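You operate a simulated robot arm through the tools that you are given. There is no shell and no other tool.

You run a simulated two-armed robot. Do the job below in one go: nothing can be reset, and whatever is moved stays where it is left.

TASK
Put two of the buckles from the packing table on the shelf under the plywood bench. Open the lower drawer, fetch the black wax bar from the packing table and stand it inside of the shoe rack and shut the drawer again. Fetch the cone from the packing table and stand it in the inside of the tray marked rubber. Turn the right stretcher knob to 1. Turn the left stretcher knob to 1. Take the small bottle from the top of the clamp board and leave it on the packing table. Fetch the brown offcut from the top of the small grey table and set it on the card. Shut the right dust drawer. Turn the roller dial to 3. Put the jar marked "RED" from the top of the plywood bench on the shelf under the plywood bench and the jar labelled "brown" on the lower table. Any order will do. Set down upright: wax bar, cone, small bottle, jar.

It is judged by the outcome, as a careful person would: the job done as asked, and still so three seconds after it is handed in. It fails if anything else is knocked over, pushed out of place, dropped, spilled or broken.

THE ROBOT
Two 7-joint arms with two-finger parallel grippers on one trunk, on a base that drives. Base frame: it is fixed to the floor where the robot stands at the start and does not move with it; the origin is under the middle of the robot, x ahead of it, y to its left, z up. Lengths are in m, angles in rad, forces in N, time in s.
The left shoulder is at the start at [0.05, 0.168, 1.057], the right one opposite. With the tool pointing down near the work surface each hand reaches from about 0.18 to 0.66 m from the robot's upright axis, wherever it stands, measured 20 degrees to its own side. Places, roughly: brown offcut (6x4x2 cm) [-1.4, 0.9, 0.6]; buckle (5x4x2 cm) [1.9, -2.8, 0.8]; card [-1.5, 0.75, 0.5]; cone (7x7x12 cm) [2.2, -2.3, 0.9]; inside of the tray marked RUBBER (23x22 cm) [-0.82, -1.42, 0.8]; jar [2.25, -0.5, 1]; left stretcher knob [-2.1, -2.1, 1]; lower drawer [0.8, -3.8, 0.2]; lower drawer of the shoe rack [0.9, -3.9, 0.1]; lower table [2.7, -1.8, 0.8]; packing table [2.1, -2.4, 0.8]; right dust drawer [-2.2, 0.7, 0.6]; right stretcher knob [-2.6, -1.7, 1.2]; roller dial [1.7, 0.1, 1]; shelf under the plywood bench [2.2, -0.2, 0.3]; small bottle [-1, -0.75, 0.75]; wax bar [2, -2.25, 1]. Payload 1.57 kg a hand.
The TCP of each hand is the grasp point between the finger pads, 0.03 m short of the fingertips. In the tool frame z runs along the fingers and y along their closing line. The gripper opens to 0.08 m. The fingers are 0.017 m wide and 0.012 m thick; the gripper's body (0.04 by 0.082 m) begins 0.08 m behind the TCP.
Orientation is that of the tool frame in the base frame, as [roll, pitch, yaw] about the fixed x, y, z axes, in that order (R = Rz(yaw) Ry(pitch) Rx(roll)). With the fingers straight down and closing along the base's y, the tool's x points along the base's -x, its y along +y and its z along -z.

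THE INTERFACE
- The arms move only by the tool step_arm. It takes "left_series", "right_series" or both (then of equal length, played together; a hand with none holds still); each is text: rows parted by semicolons, each of 6 numbers parted by spaces: the shift along the tool's x, y, z in units of 25 mm (1.0 is 25 mm), then the turn, a rotation vector about the tool's x, y, z in units of 6 degrees (1.0 is 6 degrees). In form: x y z rx ry rz; .... A call has 1 to 20 rows; each row shifts and turns the commanded pose from where the row before left it, along the tool's axes as they then stand. "left_hand" and "right_hand" are, for a hand that has rows, the opening in per cent of the stroke, from 0 (shut) to 100 (fully open), set as the call begins (left out, the last holds). A call with a number of a shift or a turn outside -1 to 1 is refused whole. A row lasts 0.2 s, in which the tool goes at most 0.05 m and 0.15 rad; a call with a longer step from one row to the next is refused whole, and so is a gripper value outside its range. Where a pose cannot be reached the arm comes as near as it can. A force on the tool above 40 N (or 10 N above the force at the start of the call, whichever is more), or a blocked arm, ends the call early, and 0.2 s more pass. The fingers move at their own pace (about 0.045 m/s each) and stop on an object; they squeeze with about 31 N. The grip force told is the motor's: it shows also when the fingers shut on nothing. Time passes only in rows, and 0.2 s behind the last, so rows that do not move let the fingers close. The reply holds the time, the measured pose of the TCP, the force on the tool along the base axes, the opening and the grip force, in the units named above and with some noise, with the torque about the TCP (base axes, N m) and any sound that the robot's microphone picked up.
- Cameras (640 x 400 px; columns grow to the right, rows downward): "scene" is now at [0.1285, 0.0019, 1.2725]; the picture's right is [0.02, -1.00, 0.00], its down [-0.51, -0.01, -0.86] and it looks along [0.86, 0.02, -0.51] (base axes); focal length 275 px, centre (320, 200). "left" rides on the left gripper at [0.072, 0.007, -0.122] in its tool frame; the picture's right is [-0.09, 1.00, 0.00], its down [-0.84, -0.08, -0.54] and it looks along [-0.54, -0.05, 0.84] (tool axes); focal length 238 px, centre (320, 200). "right" rides on the right gripper at [0.072, -0.007, -0.122] in its tool frame; the picture's right is [0.09, 1.00, 0.00], its down [-0.84, 0.08, -0.54] and it looks along [-0.54, 0.05, 0.84] (tool axes); focal length 238 px, centre (320, 200).
- snapshot(camera): a new picture of that camera. The clock stands still meanwhile.
- slide_trunk(by): slides the trunk up (or, below 0, down) by that many m; the arms and the scene camera ride with it, the base frame stays. It gives what a move gives, with no picture.
- roll_base(legs): drives the robot by 1 to 6 legs, each [ahead, left, turn to the left] in m, m and rad, along the robot's own axes; the way and the turn of a leg run together, so that a leg with both is an arc; at most 1.5 m and 3.142 rad a leg. The arms and the cameras ride along, it lands a little off, and it stops where it bumps. It gives what a move gives.
- pan_tilt(pan, tilt): turns the head with the scene camera to pan (to the left, within 1.396 rad either way) and tilt (down, from -0.506 to 1.204), counted from straight ahead of the robot. It gives what a move gives.
- pixel_to_xyz(camera, pixels): for up to 12 pixels [column, row] of the newest picture of that camera ("zoom" is the newest enlarged one), the place [x, y, z] in the base frame of the surface seen there, good to about 0.002 m. The clock stands still meanwhile.
- inspect(camera, box): a new picture of the part [left, top, right, bottom] of that camera's present view, enlarged. The clock stands still meanwhile.
- close_job(): hands the job in; it is judged then, once.

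Open the grippers and draw the arms clear of the work before you hand the job in, unless the task says otherwise.

The tools are called after "Emit:" as a command line: name --argument value ..., lists and objects as JSON in quotes. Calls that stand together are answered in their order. step_arm: Moves the arms, as the interface text tells. Its arguments: {"type":"object","properties":{"left_series":{"type":"string"},"left_hand":{"type":"number"},"right_series":{"type":"string"},"right_hand":{"type":"number"}},"required":[]} The other tools are called the same way: slide_trunk (by) slides the trunk up or down; roll_base (legs) drives the base; pan_tilt (pan, tilt) turns the head that bears the scene camera; snapshot (camera) takes a picture; pixel_to_xyz (camera, pixels) gives the place of the surface under pixels of a picture; inspect (camera, box) takes an enlarged picture of a part of a camera's view; close_job () hands the job in.

At the start:

```text
clock: 0.0
left_tcp_pos: [0.4562, 0.1623, 1.0776]
left_tcp_rot: [-3.141, 0.0, -3.14]
left_ft_force: [-0.4, -0.1, 0.6]
left_moment: [0.0, -0.01, 0.0]
left_width: 0.0798
left_grasp_force: 0.0
right_tcp_pos: [0.3746, -0.1696, 1.0828]
right_tcp_rot: [-3.141, 0.0, -3.141]
right_ft_force: [0.4, 0.1, -0.6]
right_moment: [-0.01, -0.03, 0.0]
right_width: 0.0799
right_grasp_force: 0.1
trunk travel left (down, up): [-0.225, 0.218]
robot x, y, heading: [0.0007, -0.0008, 0.002]
head pan, tilt: [0.017, 0.532]
```

scene: 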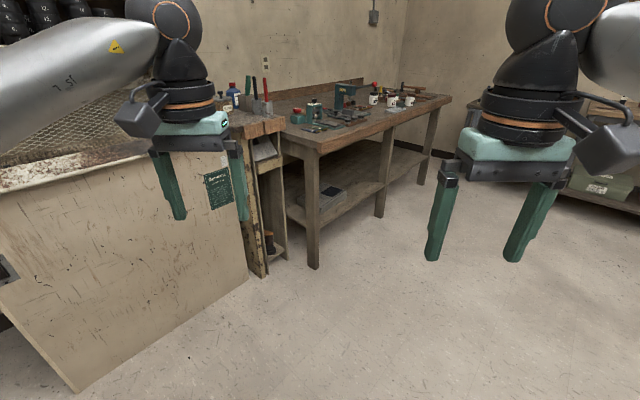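
right: 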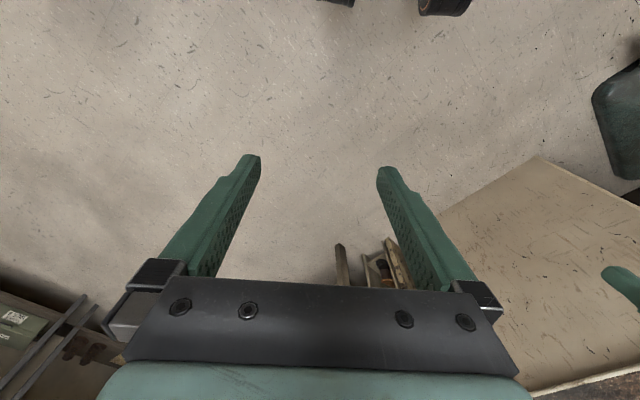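
left: 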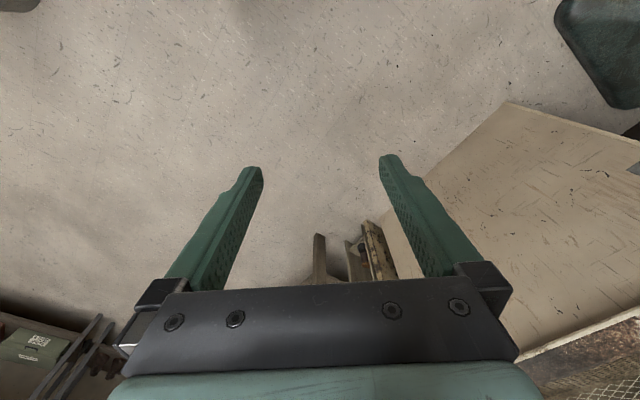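

The first picture shows a plywood bench ahead with jars around (375-410, 100). I'll look around with the head, first to the left.

Emit:
pan_tilt --pan 0.0 --tilt 0.25

Emit:
snapshot --camera "scene"

Emit:
pan_tilt --pan -1.0 --tilt 0.3

Emit:
snapshot --camera "scene"

Emit:
pan_tilt --pan 1.2 --tilt 0.3

Emit:
snapshot --camera "scene"

```text
clock: 0.8
left_tcp_pos: [0.4561, 0.1613, 1.0782]
left_tcp_rot: [-3.141, 0.002, 3.141]
left_ft_force: [0.1, 0.2, 0.0]
left_moment: [0.01, 0.01, 0.02]
left_width: 0.0801
left_grasp_force: 0.0
right_tcp_pos: [0.3745, -0.1681, 1.0828]
right_tcp_rot: [-3.141, 0.002, -3.141]
right_ft_force: [-0.5, 0.8, -1.1]
right_moment: [0.01, -0.04, -0.01]
right_width: 0.08
right_grasp_force: 0.0
trunk travel left (down, up): [-0.225, 0.218]
robot x, y, heading: [0.001, -0.0018, -0.0]
head pan, tilt: [0.0, 0.25]
```

```text
taken
```

scene: 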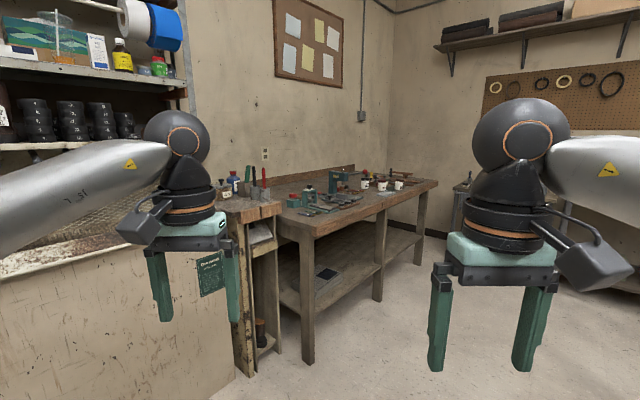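

```text
clock: 2.1
left_tcp_pos: [0.4561, 0.1627, 1.0788]
left_tcp_rot: [-3.141, 0.002, 3.142]
left_ft_force: [-0.5, -0.3, -0.1]
left_moment: [-0.02, 0.02, -0.01]
left_width: 0.0798
left_grasp_force: 0.0
right_tcp_pos: [0.3748, -0.1681, 1.082]
right_tcp_rot: [3.141, 0.001, 3.14]
right_ft_force: [0.2, -0.5, 0.1]
right_moment: [0.01, -0.02, 0.0]
right_width: 0.0803
right_grasp_force: 0.1
trunk travel left (down, up): [-0.225, 0.218]
robot x, y, heading: [0.0026, -0.0012, -0.002]
head pan, tilt: [-1.0, 0.3]
```

```text
taken
```

scene: 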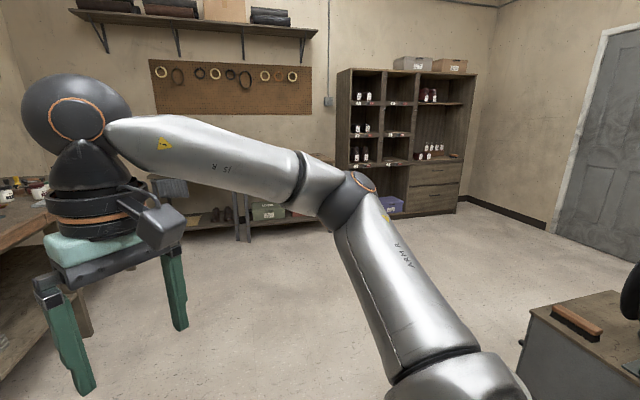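

```text
clock: 4.1
left_tcp_pos: [0.4572, 0.163, 1.078]
left_tcp_rot: [3.142, 0.002, -3.142]
left_ft_force: [-0.8, -0.1, 0.8]
left_moment: [0.04, -0.05, -0.03]
left_width: 0.0799
left_grasp_force: 0.1
right_tcp_pos: [0.3749, -0.1691, 1.0824]
right_tcp_rot: [3.141, 0.001, 3.141]
right_ft_force: [0.6, 0.0, -0.1]
right_moment: [-0.02, 0.0, 0.04]
right_width: 0.08
right_grasp_force: 0.0
trunk travel left (down, up): [-0.225, 0.218]
robot x, y, heading: [-0.0009, 0.0004, -0.001]
head pan, tilt: [1.201, 0.3]
```

```text
taken
```

scene: 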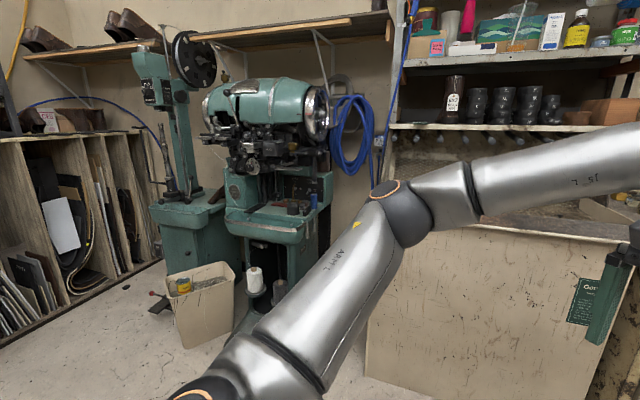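

The front half is a plywood bench, packing area and shoe rack (with drawers at 435,180). I'll turn the base to see behind.

Emit:
roll_base --legs '[[0, 0, 3.1]]'

Emit:
snapshot --camera "scene"

Emit:
pan_tilt --pan 0.0 --tilt 0.3

Emit:
snapshot --camera "scene"

Emit:
pan_tilt --pan -1.2 --tilt 0.3

Emit:
snapshot --camera "scene"

```text
clock: 11.9
left_tcp_pos: [-0.4525, -0.1759, 1.0773]
left_tcp_rot: [3.141, 0.002, 0.03]
left_ft_force: [0.6, 0.4, 1.0]
left_moment: [0.01, -0.01, -0.02]
left_width: 0.0798
left_grasp_force: 0.0
right_tcp_pos: [-0.3796, 0.158, 1.0822]
right_tcp_rot: [-3.141, 0.001, 0.029]
right_ft_force: [-0.5, -0.1, 0.3]
right_moment: [0.01, -0.04, -0.06]
right_width: 0.0802
right_grasp_force: 0.0
trunk travel left (down, up): [-0.225, 0.218]
robot x, y, heading: [0.0003, -0.0007, -3.11]
head pan, tilt: [1.201, 0.3]
```

```text
taken
```

scene: 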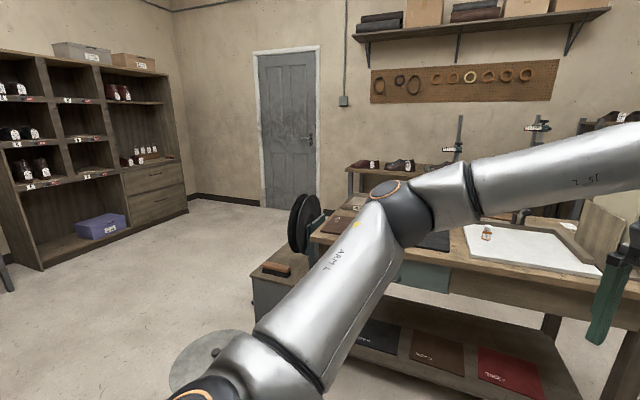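

```text
clock: 13.3
left_tcp_pos: [-0.4514, -0.176, 1.078]
left_tcp_rot: [3.141, 0.0, 0.029]
left_ft_force: [0.4, -0.9, -0.7]
left_moment: [-0.04, -0.01, -0.01]
left_width: 0.08
left_grasp_force: 0.1
right_tcp_pos: [-0.3784, 0.1555, 1.0819]
right_tcp_rot: [-3.141, 0.0, 0.028]
right_ft_force: [-0.3, -0.2, 0.3]
right_moment: [0.02, -0.03, 0.0]
right_width: 0.0801
right_grasp_force: 0.2
trunk travel left (down, up): [-0.225, 0.218]
robot x, y, heading: [-0.0035, 0.0009, -3.109]
head pan, tilt: [0.0, 0.3]
```

```text
taken
```

scene: 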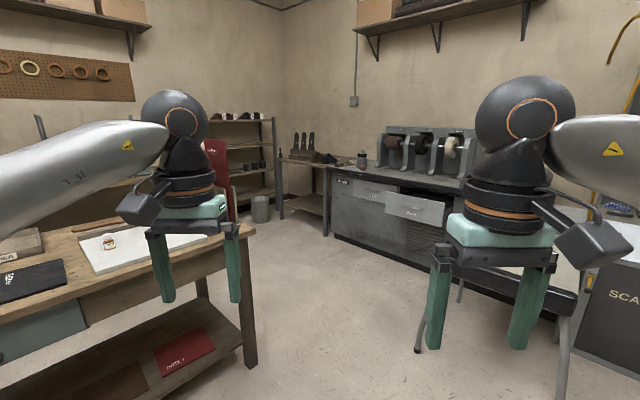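

```text
clock: 14.7
left_tcp_pos: [-0.4509, -0.1762, 1.0783]
left_tcp_rot: [-3.141, 0.002, 0.03]
left_ft_force: [0.6, -0.3, 0.3]
left_moment: [0.0, 0.03, 0.02]
left_width: 0.0801
left_grasp_force: 0.1
right_tcp_pos: [-0.3791, 0.157, 1.0816]
right_tcp_rot: [3.142, 0.0, 0.029]
right_ft_force: [0.2, 0.5, 1.0]
right_moment: [0.01, 0.0, 0.0]
right_width: 0.0798
right_grasp_force: 0.0
trunk travel left (down, up): [-0.225, 0.218]
robot x, y, heading: [0.0043, 0.0028, -3.106]
head pan, tilt: [-1.201, 0.3]
```

```text
taken
```

scene: 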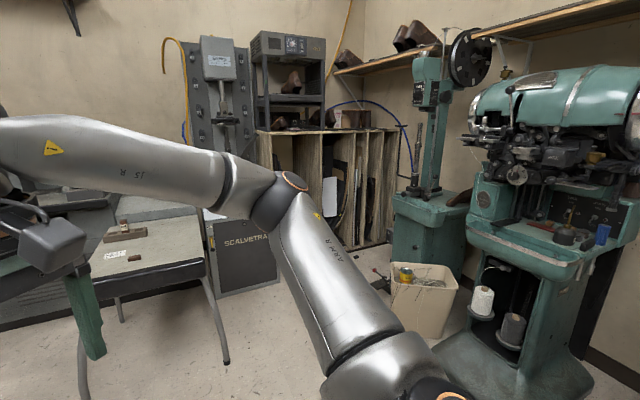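

Behind me: clamp board bench with small bottle (486,230), grinder bench with dust drawers, small grey table (140,250). I'll look at the grey table more directly.

Emit:
pan_tilt --pan -0.55 --tilt 0.45

Emit:
snapshot --camera "scene"

Emit:
pan_tilt --pan 0.6 --tilt 0.5

Emit:
snapshot --camera "scene"

```text
clock: 15.8
left_tcp_pos: [-0.4514, -0.1766, 1.0783]
left_tcp_rot: [3.14, 0.001, 0.03]
left_ft_force: [0.3, 0.6, 0.1]
left_moment: [-0.02, -0.02, 0.01]
left_width: 0.0799
left_grasp_force: 0.1
right_tcp_pos: [-0.38, 0.1572, 1.0823]
right_tcp_rot: [-3.141, -0.001, 0.029]
right_ft_force: [-0.4, 0.5, 0.2]
right_moment: [0.0, 0.02, 0.03]
right_width: 0.0801
right_grasp_force: 0.0
trunk travel left (down, up): [-0.225, 0.218]
robot x, y, heading: [-0.0024, -0.0003, -3.115]
head pan, tilt: [-0.55, 0.45]
```

```text
taken
```

scene: 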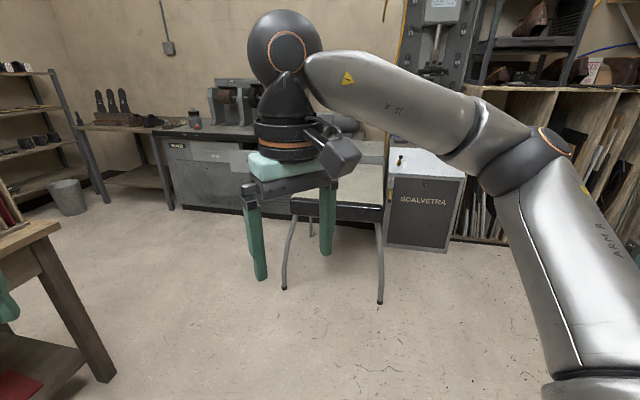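

```text
clock: 17.1
left_tcp_pos: [-0.4526, -0.1768, 1.078]
left_tcp_rot: [-3.141, 0.002, 0.03]
left_ft_force: [-0.1, 0.2, -0.3]
left_moment: [0.01, -0.02, 0.01]
left_width: 0.0799
left_grasp_force: 0.1
right_tcp_pos: [-0.3791, 0.1568, 1.0824]
right_tcp_rot: [-3.141, 0.0, 0.028]
right_ft_force: [-0.1, 0.2, -0.4]
right_moment: [-0.01, -0.01, 0.0]
right_width: 0.0801
right_grasp_force: 0.0
trunk travel left (down, up): [-0.225, 0.218]
robot x, y, heading: [-0.0018, 0.0003, -3.112]
head pan, tilt: [0.6, 0.499]
```

```text
taken
```

scene: 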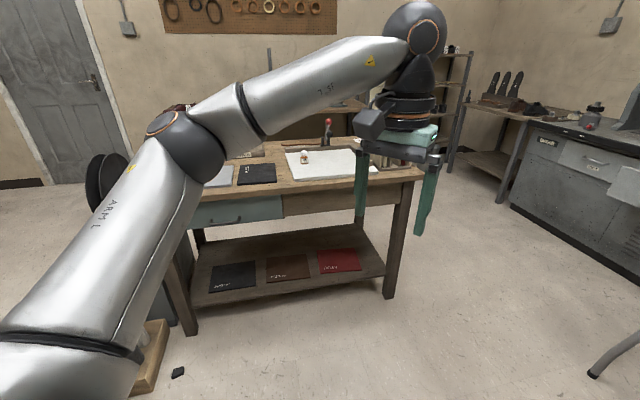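

I'll enlarge the clamp-board bench and get positions of the bottle and bench parts.

Emit:
inspect --camera "scene" --box '[190, 100, 430, 250]'

Emit:
pixel_to_xyz --camera "scene" --pixels '[[306, 158], [320, 170], [257, 173], [218, 176], [325, 140], [290, 180], [410, 178], [240, 208], [178, 372], [150, 350]]'

```text
2.67 times, centred on (310, 175) of scene
```

zoom: 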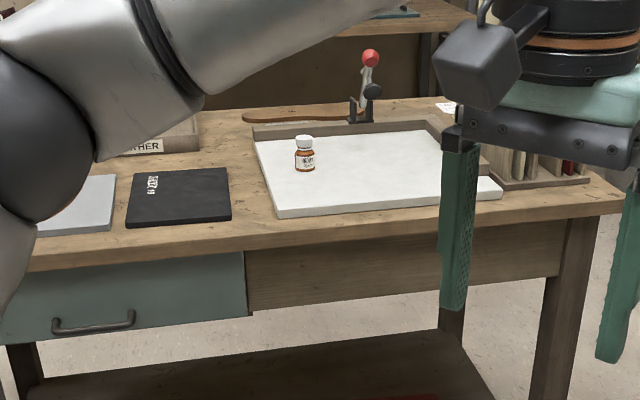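

```text
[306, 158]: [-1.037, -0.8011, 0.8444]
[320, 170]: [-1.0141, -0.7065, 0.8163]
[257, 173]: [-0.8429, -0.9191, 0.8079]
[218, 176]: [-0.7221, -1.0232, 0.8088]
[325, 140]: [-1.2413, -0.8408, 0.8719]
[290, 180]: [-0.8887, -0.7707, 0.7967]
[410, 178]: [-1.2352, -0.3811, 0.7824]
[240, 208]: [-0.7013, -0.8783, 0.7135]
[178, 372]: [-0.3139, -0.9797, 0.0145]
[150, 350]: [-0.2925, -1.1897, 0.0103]
```

The bottle stands at about [-1.04,-0.80,0.84] on the white sheet. First I'll face the small grey table to handle the offcut and dust drawer.

Emit:
roll_base --legs '[[0, 0, -0.6]]'

Emit:
pan_tilt --pan 0.0 --tilt 0.4

Emit:
snapshot --camera "scene"

```text
clock: 19.2
left_tcp_pos: [-0.4736, 0.1074, 1.0781]
left_tcp_rot: [-3.141, 0.001, -0.567]
left_ft_force: [0.2, -1.5, 0.0]
left_moment: [-0.02, -0.02, -0.01]
left_width: 0.0798
left_grasp_force: 0.1
right_tcp_pos: [-0.2253, 0.3447, 1.0816]
right_tcp_rot: [-3.141, -0.001, -0.566]
right_ft_force: [0.3, -0.4, 0.1]
right_moment: [-0.04, 0.0, 0.0]
right_width: 0.0798
right_grasp_force: 0.0
trunk travel left (down, up): [-0.225, 0.218]
robot x, y, heading: [-0.0002, 0.0016, 2.577]
head pan, tilt: [0.6, 0.499]
```

```text
clock: 20.2
left_tcp_pos: [-0.4719, 0.1073, 1.0774]
left_tcp_rot: [3.141, 0.002, -0.567]
left_ft_force: [-0.8, -0.1, 0.8]
left_moment: [0.01, 0.0, 0.0]
left_width: 0.08
left_grasp_force: 0.1
right_tcp_pos: [-0.2258, 0.3432, 1.0827]
right_tcp_rot: [3.141, 0.001, -0.567]
right_ft_force: [1.1, -0.8, 0.7]
right_moment: [0.0, 0.02, 0.0]
right_width: 0.0799
right_grasp_force: 0.1
trunk travel left (down, up): [-0.225, 0.218]
robot x, y, heading: [-0.0046, 0.0006, 2.574]
head pan, tilt: [0.0, 0.4]
```

```text
taken
```

scene: 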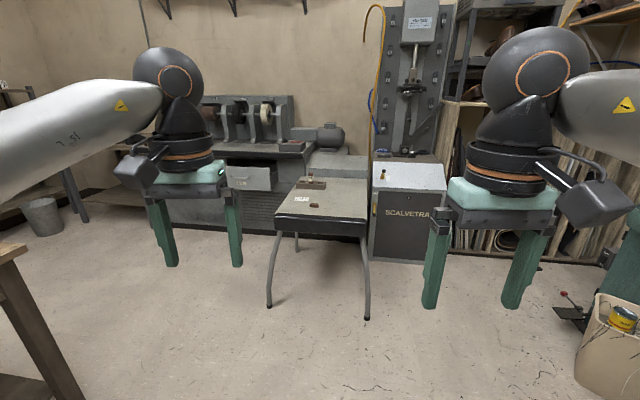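

I see the grey table centred ahead with two small things on it; enlarge it and get positions.

Emit:
inspect --camera "scene" --box '[220, 140, 380, 240]'

Emit:
pixel_to_xyz --camera "scene" --pixels '[[314, 205], [301, 199], [312, 183], [282, 220], [360, 222], [302, 181], [365, 185], [250, 180], [270, 305], [367, 317]]'

```text
4.00 times, centred on (300, 190) of scene
```

zoom: 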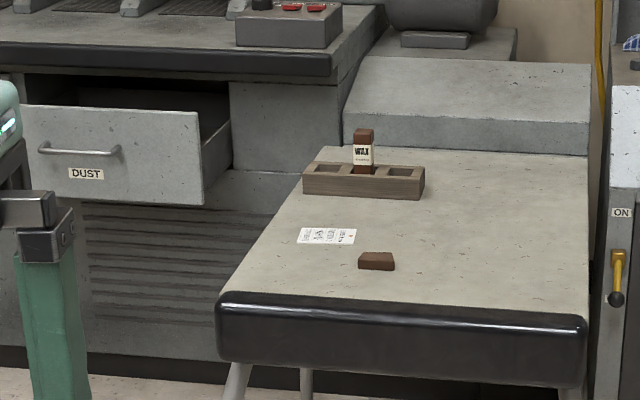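

```text
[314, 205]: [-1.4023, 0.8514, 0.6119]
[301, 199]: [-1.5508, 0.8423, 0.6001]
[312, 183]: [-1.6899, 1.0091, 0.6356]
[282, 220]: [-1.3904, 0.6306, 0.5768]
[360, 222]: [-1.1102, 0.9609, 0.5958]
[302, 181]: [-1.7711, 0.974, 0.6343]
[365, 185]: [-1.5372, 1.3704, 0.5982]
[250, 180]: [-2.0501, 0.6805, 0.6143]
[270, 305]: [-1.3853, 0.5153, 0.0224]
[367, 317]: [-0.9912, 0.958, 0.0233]
```

The brown offcut is at about [-1.40,0.85,0.61] and card at [-1.55,0.84,0.60]. I'll check my own base's footprint by looking down before driving close.

Emit:
pan_tilt --pan 0.0 --tilt 1.2

Emit:
snapshot --camera "scene"

```text
clock: 21.3
left_tcp_pos: [-0.4724, 0.1086, 1.0778]
left_tcp_rot: [3.141, 0.002, -0.565]
left_ft_force: [0.4, -0.1, 0.0]
left_moment: [-0.02, -0.01, -0.01]
left_width: 0.0799
left_grasp_force: 0.0
right_tcp_pos: [-0.2255, 0.3436, 1.0819]
right_tcp_rot: [-3.141, -0.001, -0.568]
right_ft_force: [-0.2, -0.2, 0.0]
right_moment: [0.05, 0.03, -0.01]
right_width: 0.08
right_grasp_force: 0.1
trunk travel left (down, up): [-0.225, 0.218]
robot x, y, heading: [0.0016, 0.0019, 2.579]
head pan, tilt: [0.0, 1.201]
```

```text
taken
```

scene: 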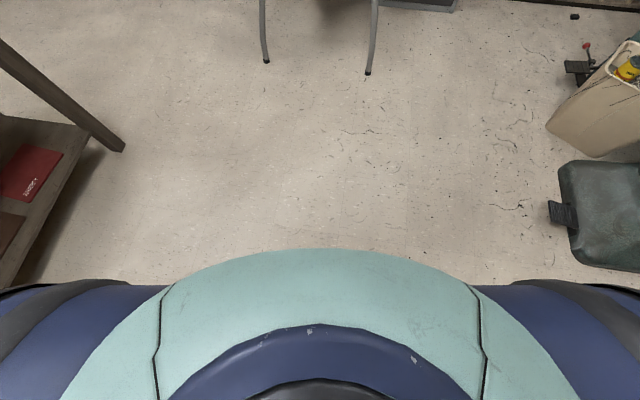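

Emit:
pixel_to_xyz --camera "scene" --pixels '[[320, 252], [200, 275], [440, 275], [320, 330], [560, 380], [60, 380], [10, 300], [630, 300]]'

Emit:
pan_tilt --pan -0.9 --tilt 0.6

Emit:
snapshot --camera "scene"

```text
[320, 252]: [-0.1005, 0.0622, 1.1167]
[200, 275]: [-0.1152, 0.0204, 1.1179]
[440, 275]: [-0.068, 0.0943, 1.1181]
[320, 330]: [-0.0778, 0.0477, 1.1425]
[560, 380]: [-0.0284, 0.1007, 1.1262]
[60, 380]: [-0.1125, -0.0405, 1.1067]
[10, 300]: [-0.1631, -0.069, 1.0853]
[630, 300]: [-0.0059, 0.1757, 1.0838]
```

```text
clock: 22.5
left_tcp_pos: [-0.4722, 0.1078, 1.0783]
left_tcp_rot: [-3.141, 0.002, -0.567]
left_ft_force: [-0.2, -0.4, -0.4]
left_moment: [-0.01, 0.0, -0.03]
left_width: 0.0802
left_grasp_force: 0.0
right_tcp_pos: [-0.2265, 0.3419, 1.0831]
right_tcp_rot: [-3.14, 0.0, -0.567]
right_ft_force: [-0.3, -0.3, -0.3]
right_moment: [-0.02, 0.01, -0.01]
right_width: 0.08
right_grasp_force: 0.0
trunk travel left (down, up): [-0.225, 0.218]
robot x, y, heading: [0.0025, 0.0027, 2.581]
head pan, tilt: [-0.901, 0.6]
```

```text
taken
```

scene: 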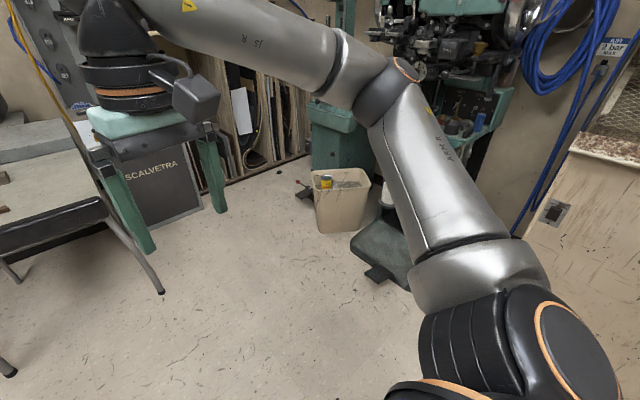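

I check where my right elbow sits, to know my width when driving.

Emit:
pixel_to_xyz --camera "scene" --pixels '[[385, 90], [400, 70], [420, 200], [480, 250], [580, 340], [345, 60], [160, 291], [205, 195]]'

```text
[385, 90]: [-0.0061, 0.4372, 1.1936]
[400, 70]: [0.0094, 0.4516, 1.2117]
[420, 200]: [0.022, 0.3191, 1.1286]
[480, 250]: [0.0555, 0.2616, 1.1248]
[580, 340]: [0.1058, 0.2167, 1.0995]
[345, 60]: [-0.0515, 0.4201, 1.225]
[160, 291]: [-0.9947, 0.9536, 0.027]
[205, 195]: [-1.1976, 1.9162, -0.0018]
```

Elbows stick out about 0.42 m to the side. I drive toward the grey table to stand at about (-1.0,0.52) facing it.

Emit:
roll_base --legs '[[1.0, 0.08, -0.14]]'

Emit:
pan_tilt --pan 0.0 --tilt 0.8

Emit:
snapshot --camera "scene"

```text
clock: 27.7
left_tcp_pos: [-1.298, 0.7123, 1.0783]
left_tcp_rot: [-3.142, 0.003, -0.717]
left_ft_force: [0.0, 0.3, -0.3]
left_moment: [0.0, 0.02, 0.02]
left_width: 0.08
left_grasp_force: 0.1
right_tcp_pos: [-1.0186, 0.907, 1.0827]
right_tcp_rot: [3.141, 0.0, -0.717]
right_ft_force: [0.0, 0.9, 0.1]
right_moment: [0.0, 0.01, -0.02]
right_width: 0.0801
right_grasp_force: 0.0
trunk travel left (down, up): [-0.225, 0.218]
robot x, y, heading: [-0.8465, 0.5335, 2.425]
head pan, tilt: [-0.901, 0.6]
```

```text
clock: 28.9
left_tcp_pos: [-1.2974, 0.7105, 1.0776]
left_tcp_rot: [3.141, 0.004, -0.718]
left_ft_force: [-0.2, -0.1, -0.7]
left_moment: [0.0, 0.01, 0.02]
left_width: 0.0799
left_grasp_force: 0.0
right_tcp_pos: [-1.0181, 0.9087, 1.0832]
right_tcp_rot: [3.14, 0.001, -0.717]
right_ft_force: [-0.5, -0.6, 0.3]
right_moment: [0.0, 0.01, 0.02]
right_width: 0.08
right_grasp_force: 0.0
trunk travel left (down, up): [-0.225, 0.218]
robot x, y, heading: [-0.8451, 0.5342, 2.428]
head pan, tilt: [0.0, 0.799]
```

```text
taken
```

scene: 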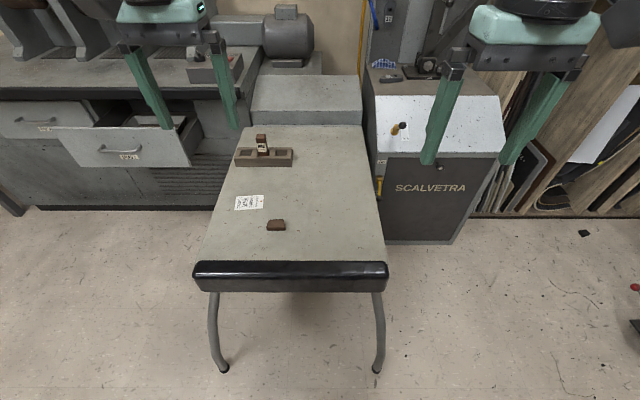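

Now the table is square ahead: offcut at (276,225), card at (249,202). I read their positions and the drawer's.

Emit:
inspect --camera "scene" --box '[190, 130, 350, 230]'

Emit:
pixel_to_xyz --camera "scene" --pixels '[[276, 222], [236, 210], [236, 197], [263, 195], [263, 208], [200, 272], [382, 272], [60, 132], [185, 160], [120, 150], [3, 115], [190, 125]]'

```text
4.00 times, centred on (270, 180) of scene
```

zoom: 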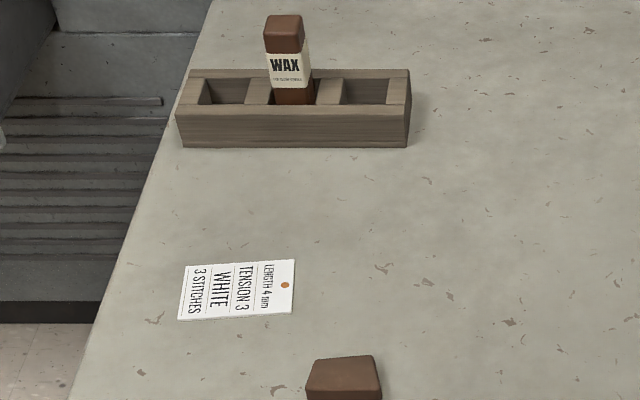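

```text
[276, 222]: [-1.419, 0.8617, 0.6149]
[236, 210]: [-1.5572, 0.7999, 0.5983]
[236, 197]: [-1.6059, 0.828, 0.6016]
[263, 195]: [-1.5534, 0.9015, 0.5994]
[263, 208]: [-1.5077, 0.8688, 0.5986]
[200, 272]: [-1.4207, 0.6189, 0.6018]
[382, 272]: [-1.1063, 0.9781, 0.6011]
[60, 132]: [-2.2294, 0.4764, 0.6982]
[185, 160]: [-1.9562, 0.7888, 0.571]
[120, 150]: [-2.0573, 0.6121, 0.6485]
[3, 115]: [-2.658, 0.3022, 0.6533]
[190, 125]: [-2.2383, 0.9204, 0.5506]
```

Card centre is about (-1.556,0.850), offcut (-1.415,0.86). I move 0.13 m closer and lower the trunk a bit.

Emit:
roll_base --legs '[[0.13, 0, 0]]'

Emit:
slide_trunk --by -0.15

Emit:
snapshot --camera "scene"

Emit:
snapshot --camera "left"

```text
clock: 30.2
left_tcp_pos: [-1.3976, 0.8001, 1.0783]
left_tcp_rot: [-3.141, 0.001, -0.719]
left_ft_force: [-1.3, 0.2, 0.4]
left_moment: [-0.01, -0.01, 0.0]
left_width: 0.08
left_grasp_force: 0.1
right_tcp_pos: [-1.1177, 0.9953, 1.082]
right_tcp_rot: [3.141, 0.0, -0.719]
right_ft_force: [-0.3, 0.0, 0.3]
right_moment: [0.01, 0.0, 0.0]
right_width: 0.08
right_grasp_force: 0.0
trunk travel left (down, up): [-0.225, 0.218]
robot x, y, heading: [-0.9483, 0.6221, 2.42]
head pan, tilt: [0.0, 0.799]
```

```text
clock: 32.0
left_tcp_pos: [-1.3969, 0.8003, 0.9279]
left_tcp_rot: [3.141, 0.002, -0.719]
left_ft_force: [0.2, -0.9, -0.5]
left_moment: [-0.05, -0.01, -0.04]
left_width: 0.08
left_grasp_force: 0.1
right_tcp_pos: [-1.1176, 0.9965, 0.9325]
right_tcp_rot: [-3.141, 0.0, -0.717]
right_ft_force: [-0.3, 0.3, -0.7]
right_moment: [0.0, -0.01, -0.02]
right_width: 0.0801
right_grasp_force: 0.0
trunk travel left (down, up): [-0.075, 0.368]
robot x, y, heading: [-0.9464, 0.6216, 2.418]
head pan, tilt: [0.0, 0.799]
```

```text
taken
```

scene: 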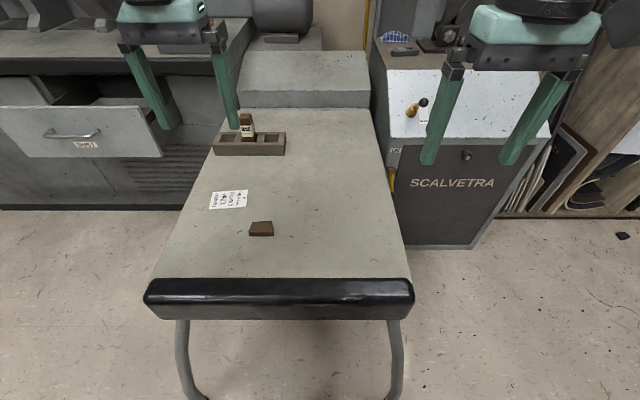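

```text
taken
```

left: 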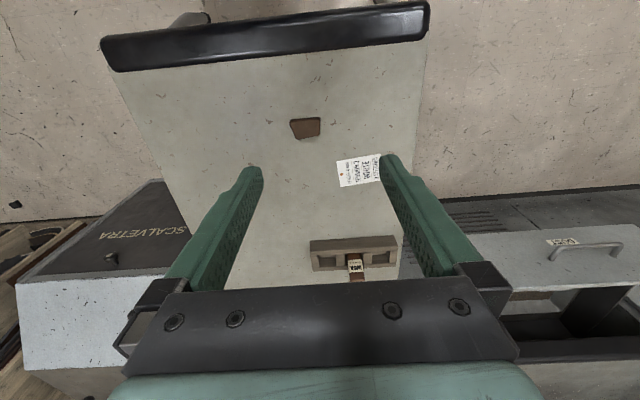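

I measure the offcut's outline with the left wrist camera (306,128).

Emit:
inspect --camera "left" --box '[256, 90, 416, 190]'

Emit:
pixel_to_xyz --camera "zoom" --pixels '[[200, 150], [135, 120], [255, 112], [160, 190], [258, 180], [328, 290], [345, 388], [490, 258], [505, 350]]'

```text
4.00 times, centred on (336, 140) of left
```

zoom: 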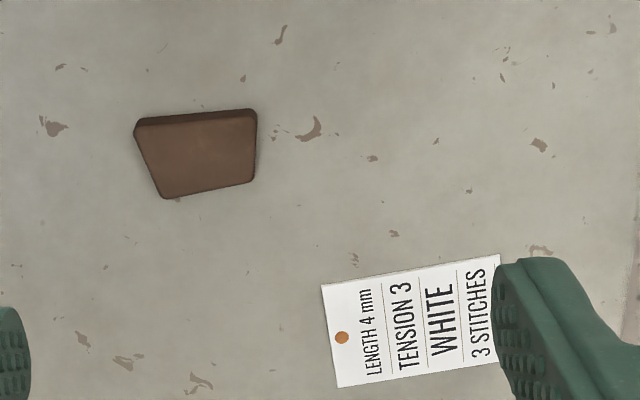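

```text
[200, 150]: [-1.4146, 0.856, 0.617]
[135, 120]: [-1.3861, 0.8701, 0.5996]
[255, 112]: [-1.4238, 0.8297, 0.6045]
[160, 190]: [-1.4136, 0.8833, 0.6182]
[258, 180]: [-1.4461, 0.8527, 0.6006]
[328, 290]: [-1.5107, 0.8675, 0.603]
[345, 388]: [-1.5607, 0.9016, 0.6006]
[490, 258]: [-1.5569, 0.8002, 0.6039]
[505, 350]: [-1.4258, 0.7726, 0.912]
```

The offcut's parallel sides run along (0.69,0.72), so I turn the left hand ~88° to close across them (yaw 0.81), then move over it.

Emit:
step_arm --left_series "0 0 0 0 0 -0.973;0 0 0 0 0 -0.973;0 0 0 0 0 -0.973;0 0 0 0 0 -0.973;0 0 0 0 0 -0.973;0 0 0 0 0 -0.973;0 0 0 0 0 -0.973;0 0 0 0 0 -0.973;0 0 0 0 0 -0.973;0 0 0 0 0 -0.973;0 0 0 0 0 -0.973;0 0 0 0 0 -0.973;0 0 0 0 0 -0.973;0 0 0 0 0 -0.973;0 0 0 0 0 -0.973;0.4 -0.7 0.9 0 0 0;0.4 -0.7 0.9 0 0 0;0.4 -0.7 0.9 0 0 0;0 0 0.9 0 0 0;0 0 0.9 0 0 0" --left_hand 100

Emit:
snapshot --camera "left"

```text
clock: 36.2
left_tcp_pos: [-1.4137, 0.8581, 0.8152]
left_tcp_rot: [-3.14, 0.0, 0.81]
left_ft_force: [-0.1, -0.4, -0.6]
left_moment: [0.0, 0.04, 0.01]
left_width: 0.08
left_grasp_force: 0.0
right_tcp_pos: [-1.1164, 0.9953, 0.9319]
right_tcp_rot: [3.14, 0.0, -0.718]
right_ft_force: [0.2, 0.9, -0.1]
right_moment: [-0.06, 0.0, -0.04]
right_width: 0.0798
right_grasp_force: 0.0
trunk travel left (down, up): [-0.075, 0.368]
robot x, y, heading: [-0.9473, 0.6233, 2.423]
head pan, tilt: [0.0, 0.799]
```

```text
taken
```

left: 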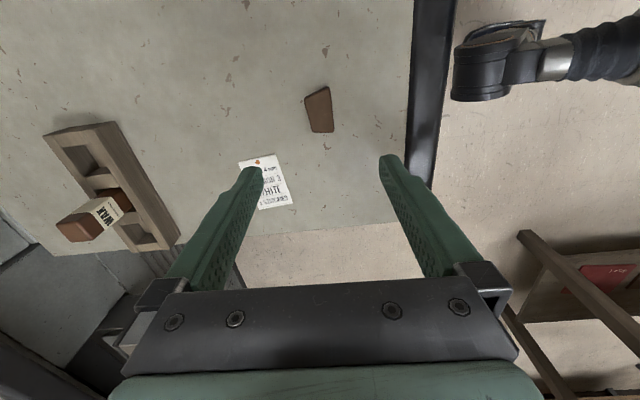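

The hand is centred over the offcut; I descend to z≈0.632 and then close.

Emit:
step_arm --left_series "0 0 1 0 0 0;0 0 1 0 0 0;0 0 1 0 0 0;0 0 1 0 0 0;0 0 1 0 0 0;0 0 1 0 0 0;0 0 1 0 0 0;0 0 0.3 0 0 0" --left_hand 100

Emit:
step_arm --left_series "0 0 0 0 0 0;0 0 0 0 0 0;0 0 0 0 0 0;0 0 0 0 0 0;0 0 0 0 0 0;0 0 0 0 0 0" --left_hand 0

Emit:
snapshot --camera "left"

```text
clock: 38.0
left_tcp_pos: [-1.4155, 0.8583, 0.6328]
left_tcp_rot: [-3.139, -0.001, 0.811]
left_ft_force: [-0.5, -0.3, -0.8]
left_moment: [-0.03, 0.03, -0.01]
left_width: 0.0798
left_grasp_force: 0.0
right_tcp_pos: [-1.1174, 0.9959, 0.9336]
right_tcp_rot: [-3.141, 0.0, -0.72]
right_ft_force: [0.1, -0.3, 0.2]
right_moment: [-0.02, 0.03, 0.01]
right_width: 0.0801
right_grasp_force: 0.0
trunk travel left (down, up): [-0.075, 0.368]
robot x, y, heading: [-0.9445, 0.6202, 2.427]
head pan, tilt: [0.0, 0.799]
```

```text
clock: 39.4
left_tcp_pos: [-1.4144, 0.8583, 0.6343]
left_tcp_rot: [-3.138, 0.0, 0.811]
left_ft_force: [-0.9, 0.1, 0.0]
left_moment: [0.0, 0.01, -0.03]
left_width: 0.0326
left_grasp_force: 30.9
right_tcp_pos: [-1.1171, 0.9957, 0.9324]
right_tcp_rot: [-3.141, 0.001, -0.719]
right_ft_force: [0.0, -0.7, 0.6]
right_moment: [-0.03, 0.02, 0.0]
right_width: 0.0801
right_grasp_force: 0.0
trunk travel left (down, up): [-0.075, 0.368]
robot x, y, heading: [-0.9455, 0.6209, 2.425]
head pan, tilt: [0.0, 0.799]
```

```text
taken
```

left: 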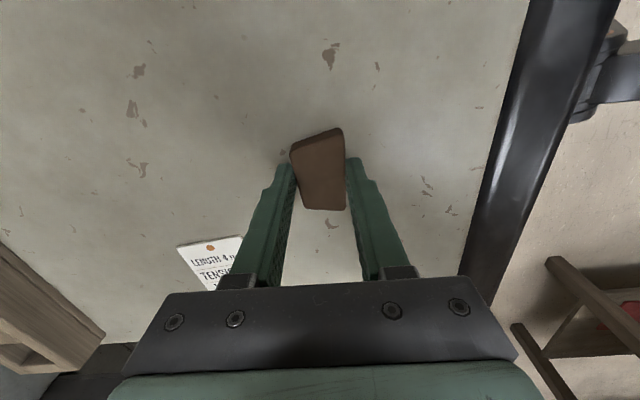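

The offcut is gripped (0.0326 m). I read its outline relative to the hand before moving it.

Emit:
pixel_to_xyz --camera "left" --pixels '[[296, 150], [338, 133], [305, 206], [343, 206], [320, 170], [182, 250], [240, 238]]'

Emit:
step_arm --left_series "0 0 -1 0 0 0;0 0 -1 0 0 0;0 0 -0.5 0 0 0"

```text
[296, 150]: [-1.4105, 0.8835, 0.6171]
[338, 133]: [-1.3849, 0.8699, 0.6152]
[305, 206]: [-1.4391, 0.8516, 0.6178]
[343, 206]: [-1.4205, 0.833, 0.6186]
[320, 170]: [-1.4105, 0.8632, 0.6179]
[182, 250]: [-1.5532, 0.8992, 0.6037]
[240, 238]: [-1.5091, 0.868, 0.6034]
```

```text
clock: 40.2
left_tcp_pos: [-1.4152, 0.8571, 0.6965]
left_tcp_rot: [-3.14, 0.0, 0.81]
left_ft_force: [0.3, -0.5, -0.8]
left_moment: [0.0, -0.01, -0.02]
left_width: 0.0322
left_grasp_force: 31.0
right_tcp_pos: [-1.1182, 0.9962, 0.9307]
right_tcp_rot: [-3.14, 0.0, -0.719]
right_ft_force: [0.1, 0.1, -0.2]
right_moment: [0.0, 0.03, 0.0]
right_width: 0.08
right_grasp_force: 0.1
trunk travel left (down, up): [-0.075, 0.368]
robot x, y, heading: [-0.9429, 0.6217, 2.424]
head pan, tilt: [0.0, 0.799]
```

Now turn 9° to align with the card, move over its centre (-1.559,0.850), and lower.

Emit:
step_arm --left_series "0 0 0 0 0 -0.77;0 0 0 0 0 -0.77;-0.7 -0.92 0 0 0 0;-0.7 -0.92 0 0 0 0;-0.7 -0.92 0 0 0 0;-0.7 -0.92 0 0 0 0;-0.7 -0.92 0 0 0 0;0 0 0.8 0 0 0;0 0 0.8 0 0 0;0 0 0.4 0 0 0"

Emit:
snapshot --camera "left"

```text
clock: 42.4
left_tcp_pos: [-1.5587, 0.8498, 0.6446]
left_tcp_rot: [-3.14, 0.002, 0.971]
left_ft_force: [0.5, -0.6, 0.2]
left_moment: [-0.03, 0.0, -0.02]
left_width: 0.0324
left_grasp_force: 30.9
right_tcp_pos: [-1.1166, 0.9953, 0.9327]
right_tcp_rot: [3.14, 0.0, -0.72]
right_ft_force: [0.3, 0.4, -0.1]
right_moment: [-0.01, 0.0, 0.01]
right_width: 0.0798
right_grasp_force: 0.0
trunk travel left (down, up): [-0.075, 0.368]
robot x, y, heading: [-0.9461, 0.6203, 2.426]
head pan, tilt: [0.0, 0.799]
```

```text
taken
```

left: 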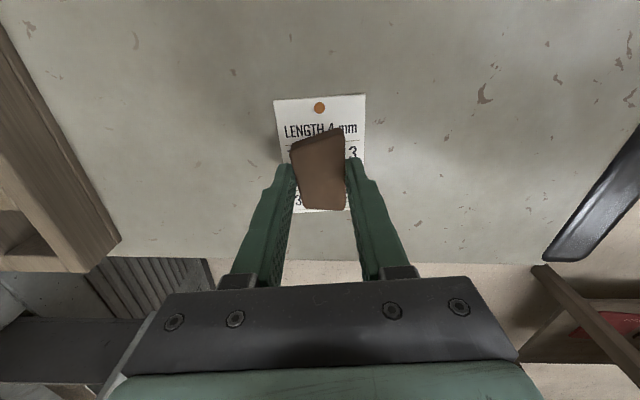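

The offcut sits over the card; lower the last 9 mm, release and lift away.

Emit:
step_arm --left_series "0 0 0.38 0 0 0;0 0 0 0 0 0"

Emit:
step_arm --left_series "0 0 0 0 0 0;0 0 0 0 0 0;0 0 0 0 0 0;0 0 0 0 0 0;0 0 -0.5 0 0 0;0 0 -1 0 0 0;0 0 -1 0 0 0;0 0 -1 0 0 0;0 0 -1 0 0 0;0 0 -1 0 0 0" --left_hand 100

Emit:
snapshot --camera "left"

Emit:
snapshot --camera "scene"

```text
clock: 43.0
left_tcp_pos: [-1.561, 0.8502, 0.6359]
left_tcp_rot: [-3.141, 0.001, 0.97]
left_ft_force: [0.4, -0.3, 1.0]
left_moment: [-0.02, 0.0, 0.01]
left_width: 0.0326
left_grasp_force: 30.8
right_tcp_pos: [-1.1162, 0.996, 0.9315]
right_tcp_rot: [-3.141, 0.0, -0.719]
right_ft_force: [-0.3, 0.1, 1.2]
right_moment: [-0.03, -0.02, 0.01]
right_width: 0.08
right_grasp_force: 0.1
trunk travel left (down, up): [-0.075, 0.368]
robot x, y, heading: [-0.9466, 0.6201, 2.425]
head pan, tilt: [0.0, 0.799]
```

```text
clock: 45.2
left_tcp_pos: [-1.558, 0.8522, 0.773]
left_tcp_rot: [-3.14, 0.001, 0.971]
left_ft_force: [-0.4, -0.3, -0.5]
left_moment: [0.05, 0.02, 0.0]
left_width: 0.08
left_grasp_force: 0.0
right_tcp_pos: [-1.117, 0.9946, 0.9326]
right_tcp_rot: [3.141, -0.001, -0.719]
right_ft_force: [-0.2, 0.5, -0.2]
right_moment: [0.01, -0.01, -0.07]
right_width: 0.0801
right_grasp_force: 0.0
trunk travel left (down, up): [-0.075, 0.368]
robot x, y, heading: [-0.9452, 0.6217, 2.422]
head pan, tilt: [0.0, 0.799]
```

```text
taken
```

left: 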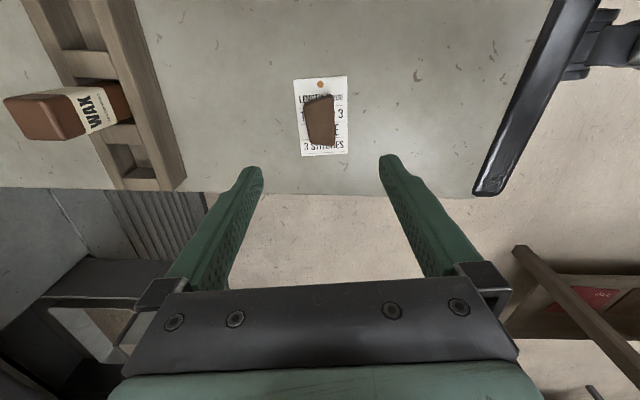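

```text
taken
```

scene: 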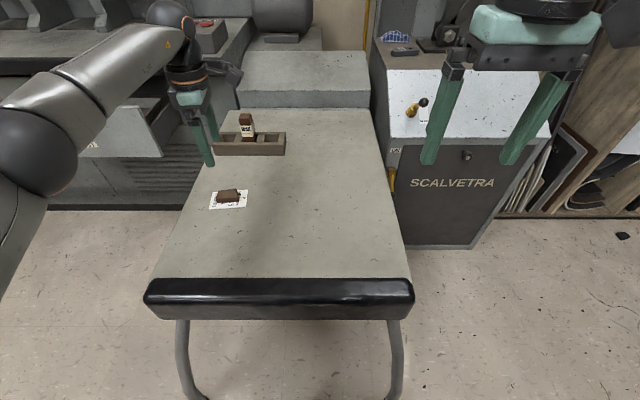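

The offcut lies on the card. Now lift and retract the left hand before driving to the dust drawer.

Emit:
step_arm --left_series "0 0 -1 0 0 0;0 0 -1 0 0 0;0 0.6 -1 0 0 0;0 0.9 -0.9 0 0 0;0 0.9 -0.9 0 0 0;0 1 -0.6 0 0 0;0 1 0 0 0 0;0 1 0 0 0 0;0 1 0 0 0 0;0 1 0 0 0 0;0 1 0 0 0 0;0 1 0 0 0 0;0 1 0 0 0 0"

Emit:
step_arm --left_series "0 0 0 0 0 1;0 0 0 0 0 1;0 0 0 0 0 1;0 0 0 0 0 1;0 0 0 0 0 1;0 0 0 0 0 1;0 0 0 0 0 1;0 0 0 0 0 1;0 0 0 0 0 1;0 0 0 0 0 1;0 0 0 0 0 1;0 0 0 0 0 1;0 0 0 0 0 1;0 0 0 0 0 1;0 0 0 0 0 1;0 0 0 0 0 1"

Emit:
roll_base --legs '[[-0.1, 0.4, 0.0], [0.05, 0.42, 0.0]]'

Emit:
snapshot --camera "scene"

```text
clock: 48.0
left_tcp_pos: [-1.3432, 0.7031, 0.9107]
left_tcp_rot: [-3.141, 0.001, 0.972]
left_ft_force: [-0.4, 0.6, -0.2]
left_moment: [0.02, -0.02, 0.0]
left_width: 0.0799
left_grasp_force: 0.0
right_tcp_pos: [-1.117, 0.9945, 0.9326]
right_tcp_rot: [3.141, -0.001, -0.718]
right_ft_force: [0.4, 0.3, -0.2]
right_moment: [0.02, 0.0, 0.03]
right_width: 0.0798
right_grasp_force: 0.1
trunk travel left (down, up): [-0.075, 0.368]
robot x, y, heading: [-0.9488, 0.6178, 2.424]
head pan, tilt: [0.0, 0.799]
```

```text
clock: 51.4
left_tcp_pos: [-1.3423, 0.7038, 0.9087]
left_tcp_rot: [-3.14, 0.002, -0.708]
left_ft_force: [0.0, 1.0, 0.4]
left_moment: [0.0, -0.03, 0.01]
left_width: 0.08
left_grasp_force: 0.0
right_tcp_pos: [-1.1174, 0.9952, 0.9323]
right_tcp_rot: [-3.141, 0.0, -0.72]
right_ft_force: [0.4, 0.4, 0.1]
right_moment: [0.0, 0.03, 0.01]
right_width: 0.0802
right_grasp_force: 0.0
trunk travel left (down, up): [-0.075, 0.368]
robot x, y, heading: [-0.9471, 0.6188, 2.422]
head pan, tilt: [0.0, 0.799]
```

```text
clock: 59.3
left_tcp_pos: [-1.8513, 0.0644, 0.9088]
left_tcp_rot: [3.141, 0.002, -0.721]
left_ft_force: [-1.0, 0.7, 0.0]
left_moment: [-0.02, 0.01, 0.01]
left_width: 0.0799
left_grasp_force: 0.1
right_tcp_pos: [-1.6209, 0.3501, 0.9333]
right_tcp_rot: [3.141, 0.0, -0.736]
right_ft_force: [0.3, 0.8, 0.0]
right_moment: [-0.03, -0.01, 0.0]
right_width: 0.0799
right_grasp_force: 0.0
trunk travel left (down, up): [-0.075, 0.368]
robot x, y, heading: [-1.4553, -0.0242, 2.404]
head pan, tilt: [0.0, 0.799]
```

```text
taken
```

scene: 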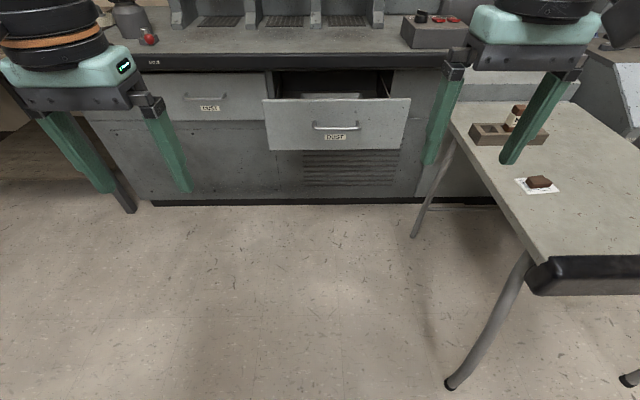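

The right dust drawer (335,125) stands open, the left one (205,100) looks shut. I measure both fronts and the bench edge.

Emit:
pixel_to_xyz --camera "scene" --pixels '[[268, 105], [405, 102], [272, 145], [400, 147], [335, 112], [312, 124], [362, 126], [175, 90], [240, 90], [335, 60], [335, 160], [410, 75]]'

Emit:
inspect --camera "scene" --box '[150, 40, 450, 220]'

```text
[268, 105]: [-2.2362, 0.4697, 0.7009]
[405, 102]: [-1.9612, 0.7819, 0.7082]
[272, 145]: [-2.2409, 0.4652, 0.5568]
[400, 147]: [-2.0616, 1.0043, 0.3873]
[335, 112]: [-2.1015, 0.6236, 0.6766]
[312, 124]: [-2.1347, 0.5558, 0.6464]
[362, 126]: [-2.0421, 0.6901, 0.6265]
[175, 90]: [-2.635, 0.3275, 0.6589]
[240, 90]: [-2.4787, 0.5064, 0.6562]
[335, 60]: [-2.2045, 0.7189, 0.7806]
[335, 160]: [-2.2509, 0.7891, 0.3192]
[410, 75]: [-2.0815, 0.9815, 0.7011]
```

```text
2.13 times, centred on (300, 130) of scene
```

zoom: 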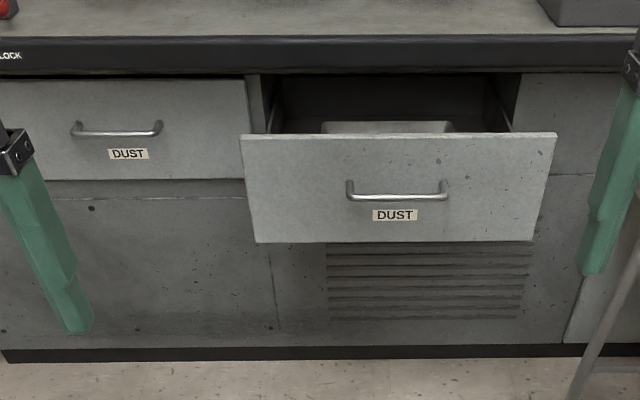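

Drawer front lies at f≈1.99 and must go in ~0.205 m. I pitch the right hand forward (closed fist) and then drive ahead 0.36 m.

Emit:
step_arm --right_series "0 0 0 0 -1 0;0 0 0 0 -1 0;0 0 0 0 -1 0;0 0 0 0 -1 0;0 0 0 0 -1 0;0 0 0 0 -1 0;0 0 0 0 -1 0;0 0 0 0 -1 0;0 0 0 0 -1 0;0 0 0 0 -1 0;0 0 0 0 -1 0;0 0 0 0 -1 0" --right_hand 0

Emit:
roll_base --legs '[[0.34, 0.04, 0.015]]'

```text
clock: 61.9
left_tcp_pos: [-1.8518, 0.0637, 0.9077]
left_tcp_rot: [3.141, 0.004, -0.719]
left_ft_force: [0.5, -0.2, 0.6]
left_moment: [0.0, 0.02, 0.0]
left_width: 0.0797
left_grasp_force: 0.1
right_tcp_pos: [-1.66, 0.3613, 0.9629]
right_tcp_rot: [3.138, 1.258, -0.739]
right_ft_force: [0.7, -0.8, -0.1]
right_moment: [-0.02, 0.0, 0.0]
right_width: 0.0
right_grasp_force: 21.0
right hand out of reach, approached as far as the arm can: row 10, 11, 12
trunk travel left (down, up): [-0.075, 0.368]
robot x, y, heading: [-1.4546, -0.0285, 2.402]
head pan, tilt: [0.0, 0.799]
```

```text
clock: 64.1
left_tcp_pos: [-2.1358, 0.2582, 0.9084]
left_tcp_rot: [3.141, 0.003, -0.705]
left_ft_force: [-0.2, 0.4, 0.1]
left_moment: [0.03, 0.01, -0.02]
left_width: 0.0799
left_grasp_force: 0.1
right_tcp_pos: [-1.9493, 0.5577, 0.9628]
right_tcp_rot: [3.14, 1.254, -0.722]
right_ft_force: [-0.6, -0.6, 0.1]
right_moment: [-0.02, -0.01, 0.01]
right_width: 0.0
right_grasp_force: 21.3
trunk travel left (down, up): [-0.075, 0.368]
robot x, y, heading: [-1.738, 0.1771, 2.427]
head pan, tilt: [0.0, 0.799]
```

Right hand is aligned with the drawer's right-centre; lower it to about z 0.62.

Emit:
step_arm --right_series "0.95 0 0.31 0 0 0;0.95 0 0.31 0 0 0;0.95 0 0.31 0 0 0;0.95 0 0.31 0 0 0;0.95 0 0.31 0 0 0;0.95 0 0.31 0 0 0;0.95 0 0.31 0 0 0;0.95 0 0.31 0 0 0;0.95 0 0.31 0 0 0;0.95 0 0.31 0 0 0;0.95 0 0.31 0 0 0;0.95 0 0.31 0 0 0"

Emit:
snapshot --camera "scene"

```text
clock: 66.7
left_tcp_pos: [-2.1356, 0.2579, 0.9083]
left_tcp_rot: [-3.142, 0.001, -0.705]
left_ft_force: [-0.5, -0.7, 1.0]
left_moment: [0.01, -0.01, 0.02]
left_width: 0.0799
left_grasp_force: 0.1
right_tcp_pos: [-2.0002, 0.5484, 0.6895]
right_tcp_rot: [-3.141, 1.253, -0.726]
right_ft_force: [0.0, -0.1, -0.1]
right_moment: [-0.05, 0.0, -0.01]
right_width: 0.0003
right_grasp_force: 20.9
right hand out of reach, approached as far as the arm can: row 1, 2, 3, 4, 5, 11, 12
trunk travel left (down, up): [-0.075, 0.368]
robot x, y, heading: [-1.7394, 0.1773, 2.417]
head pan, tilt: [0.0, 0.799]
```

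```text
taken
```

scene: 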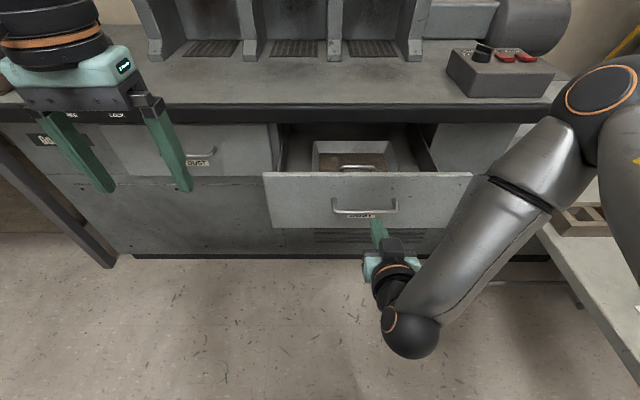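

The fist is in front of the drawer's middle, above the handle (z≈0.68). I move forward slowly toward contact.

Emit:
step_arm --right_series "-0.31 0 0.95 0 0 0;-0.31 0 0.95 0 0 0;-0.31 0 0.95 0 0 0"

```text
clock: 67.5
left_tcp_pos: [-2.136, 0.2578, 0.9085]
left_tcp_rot: [-3.142, 0.001, -0.706]
left_ft_force: [-0.9, 0.7, 0.1]
left_moment: [0.0, 0.01, 0.0]
left_width: 0.0801
left_grasp_force: 0.0
right_tcp_pos: [-2.0607, 0.5924, 0.6945]
right_tcp_rot: [-3.137, 1.252, -0.721]
right_ft_force: [-0.6, -0.3, 0.0]
right_moment: [-0.01, 0.03, -0.03]
right_width: 0.0
right_grasp_force: 21.1
right hand out of reach, approached as far as the arm can: row 1, 3
trunk travel left (down, up): [-0.075, 0.368]
robot x, y, heading: [-1.7387, 0.1746, 2.417]
head pan, tilt: [0.0, 0.799]
```

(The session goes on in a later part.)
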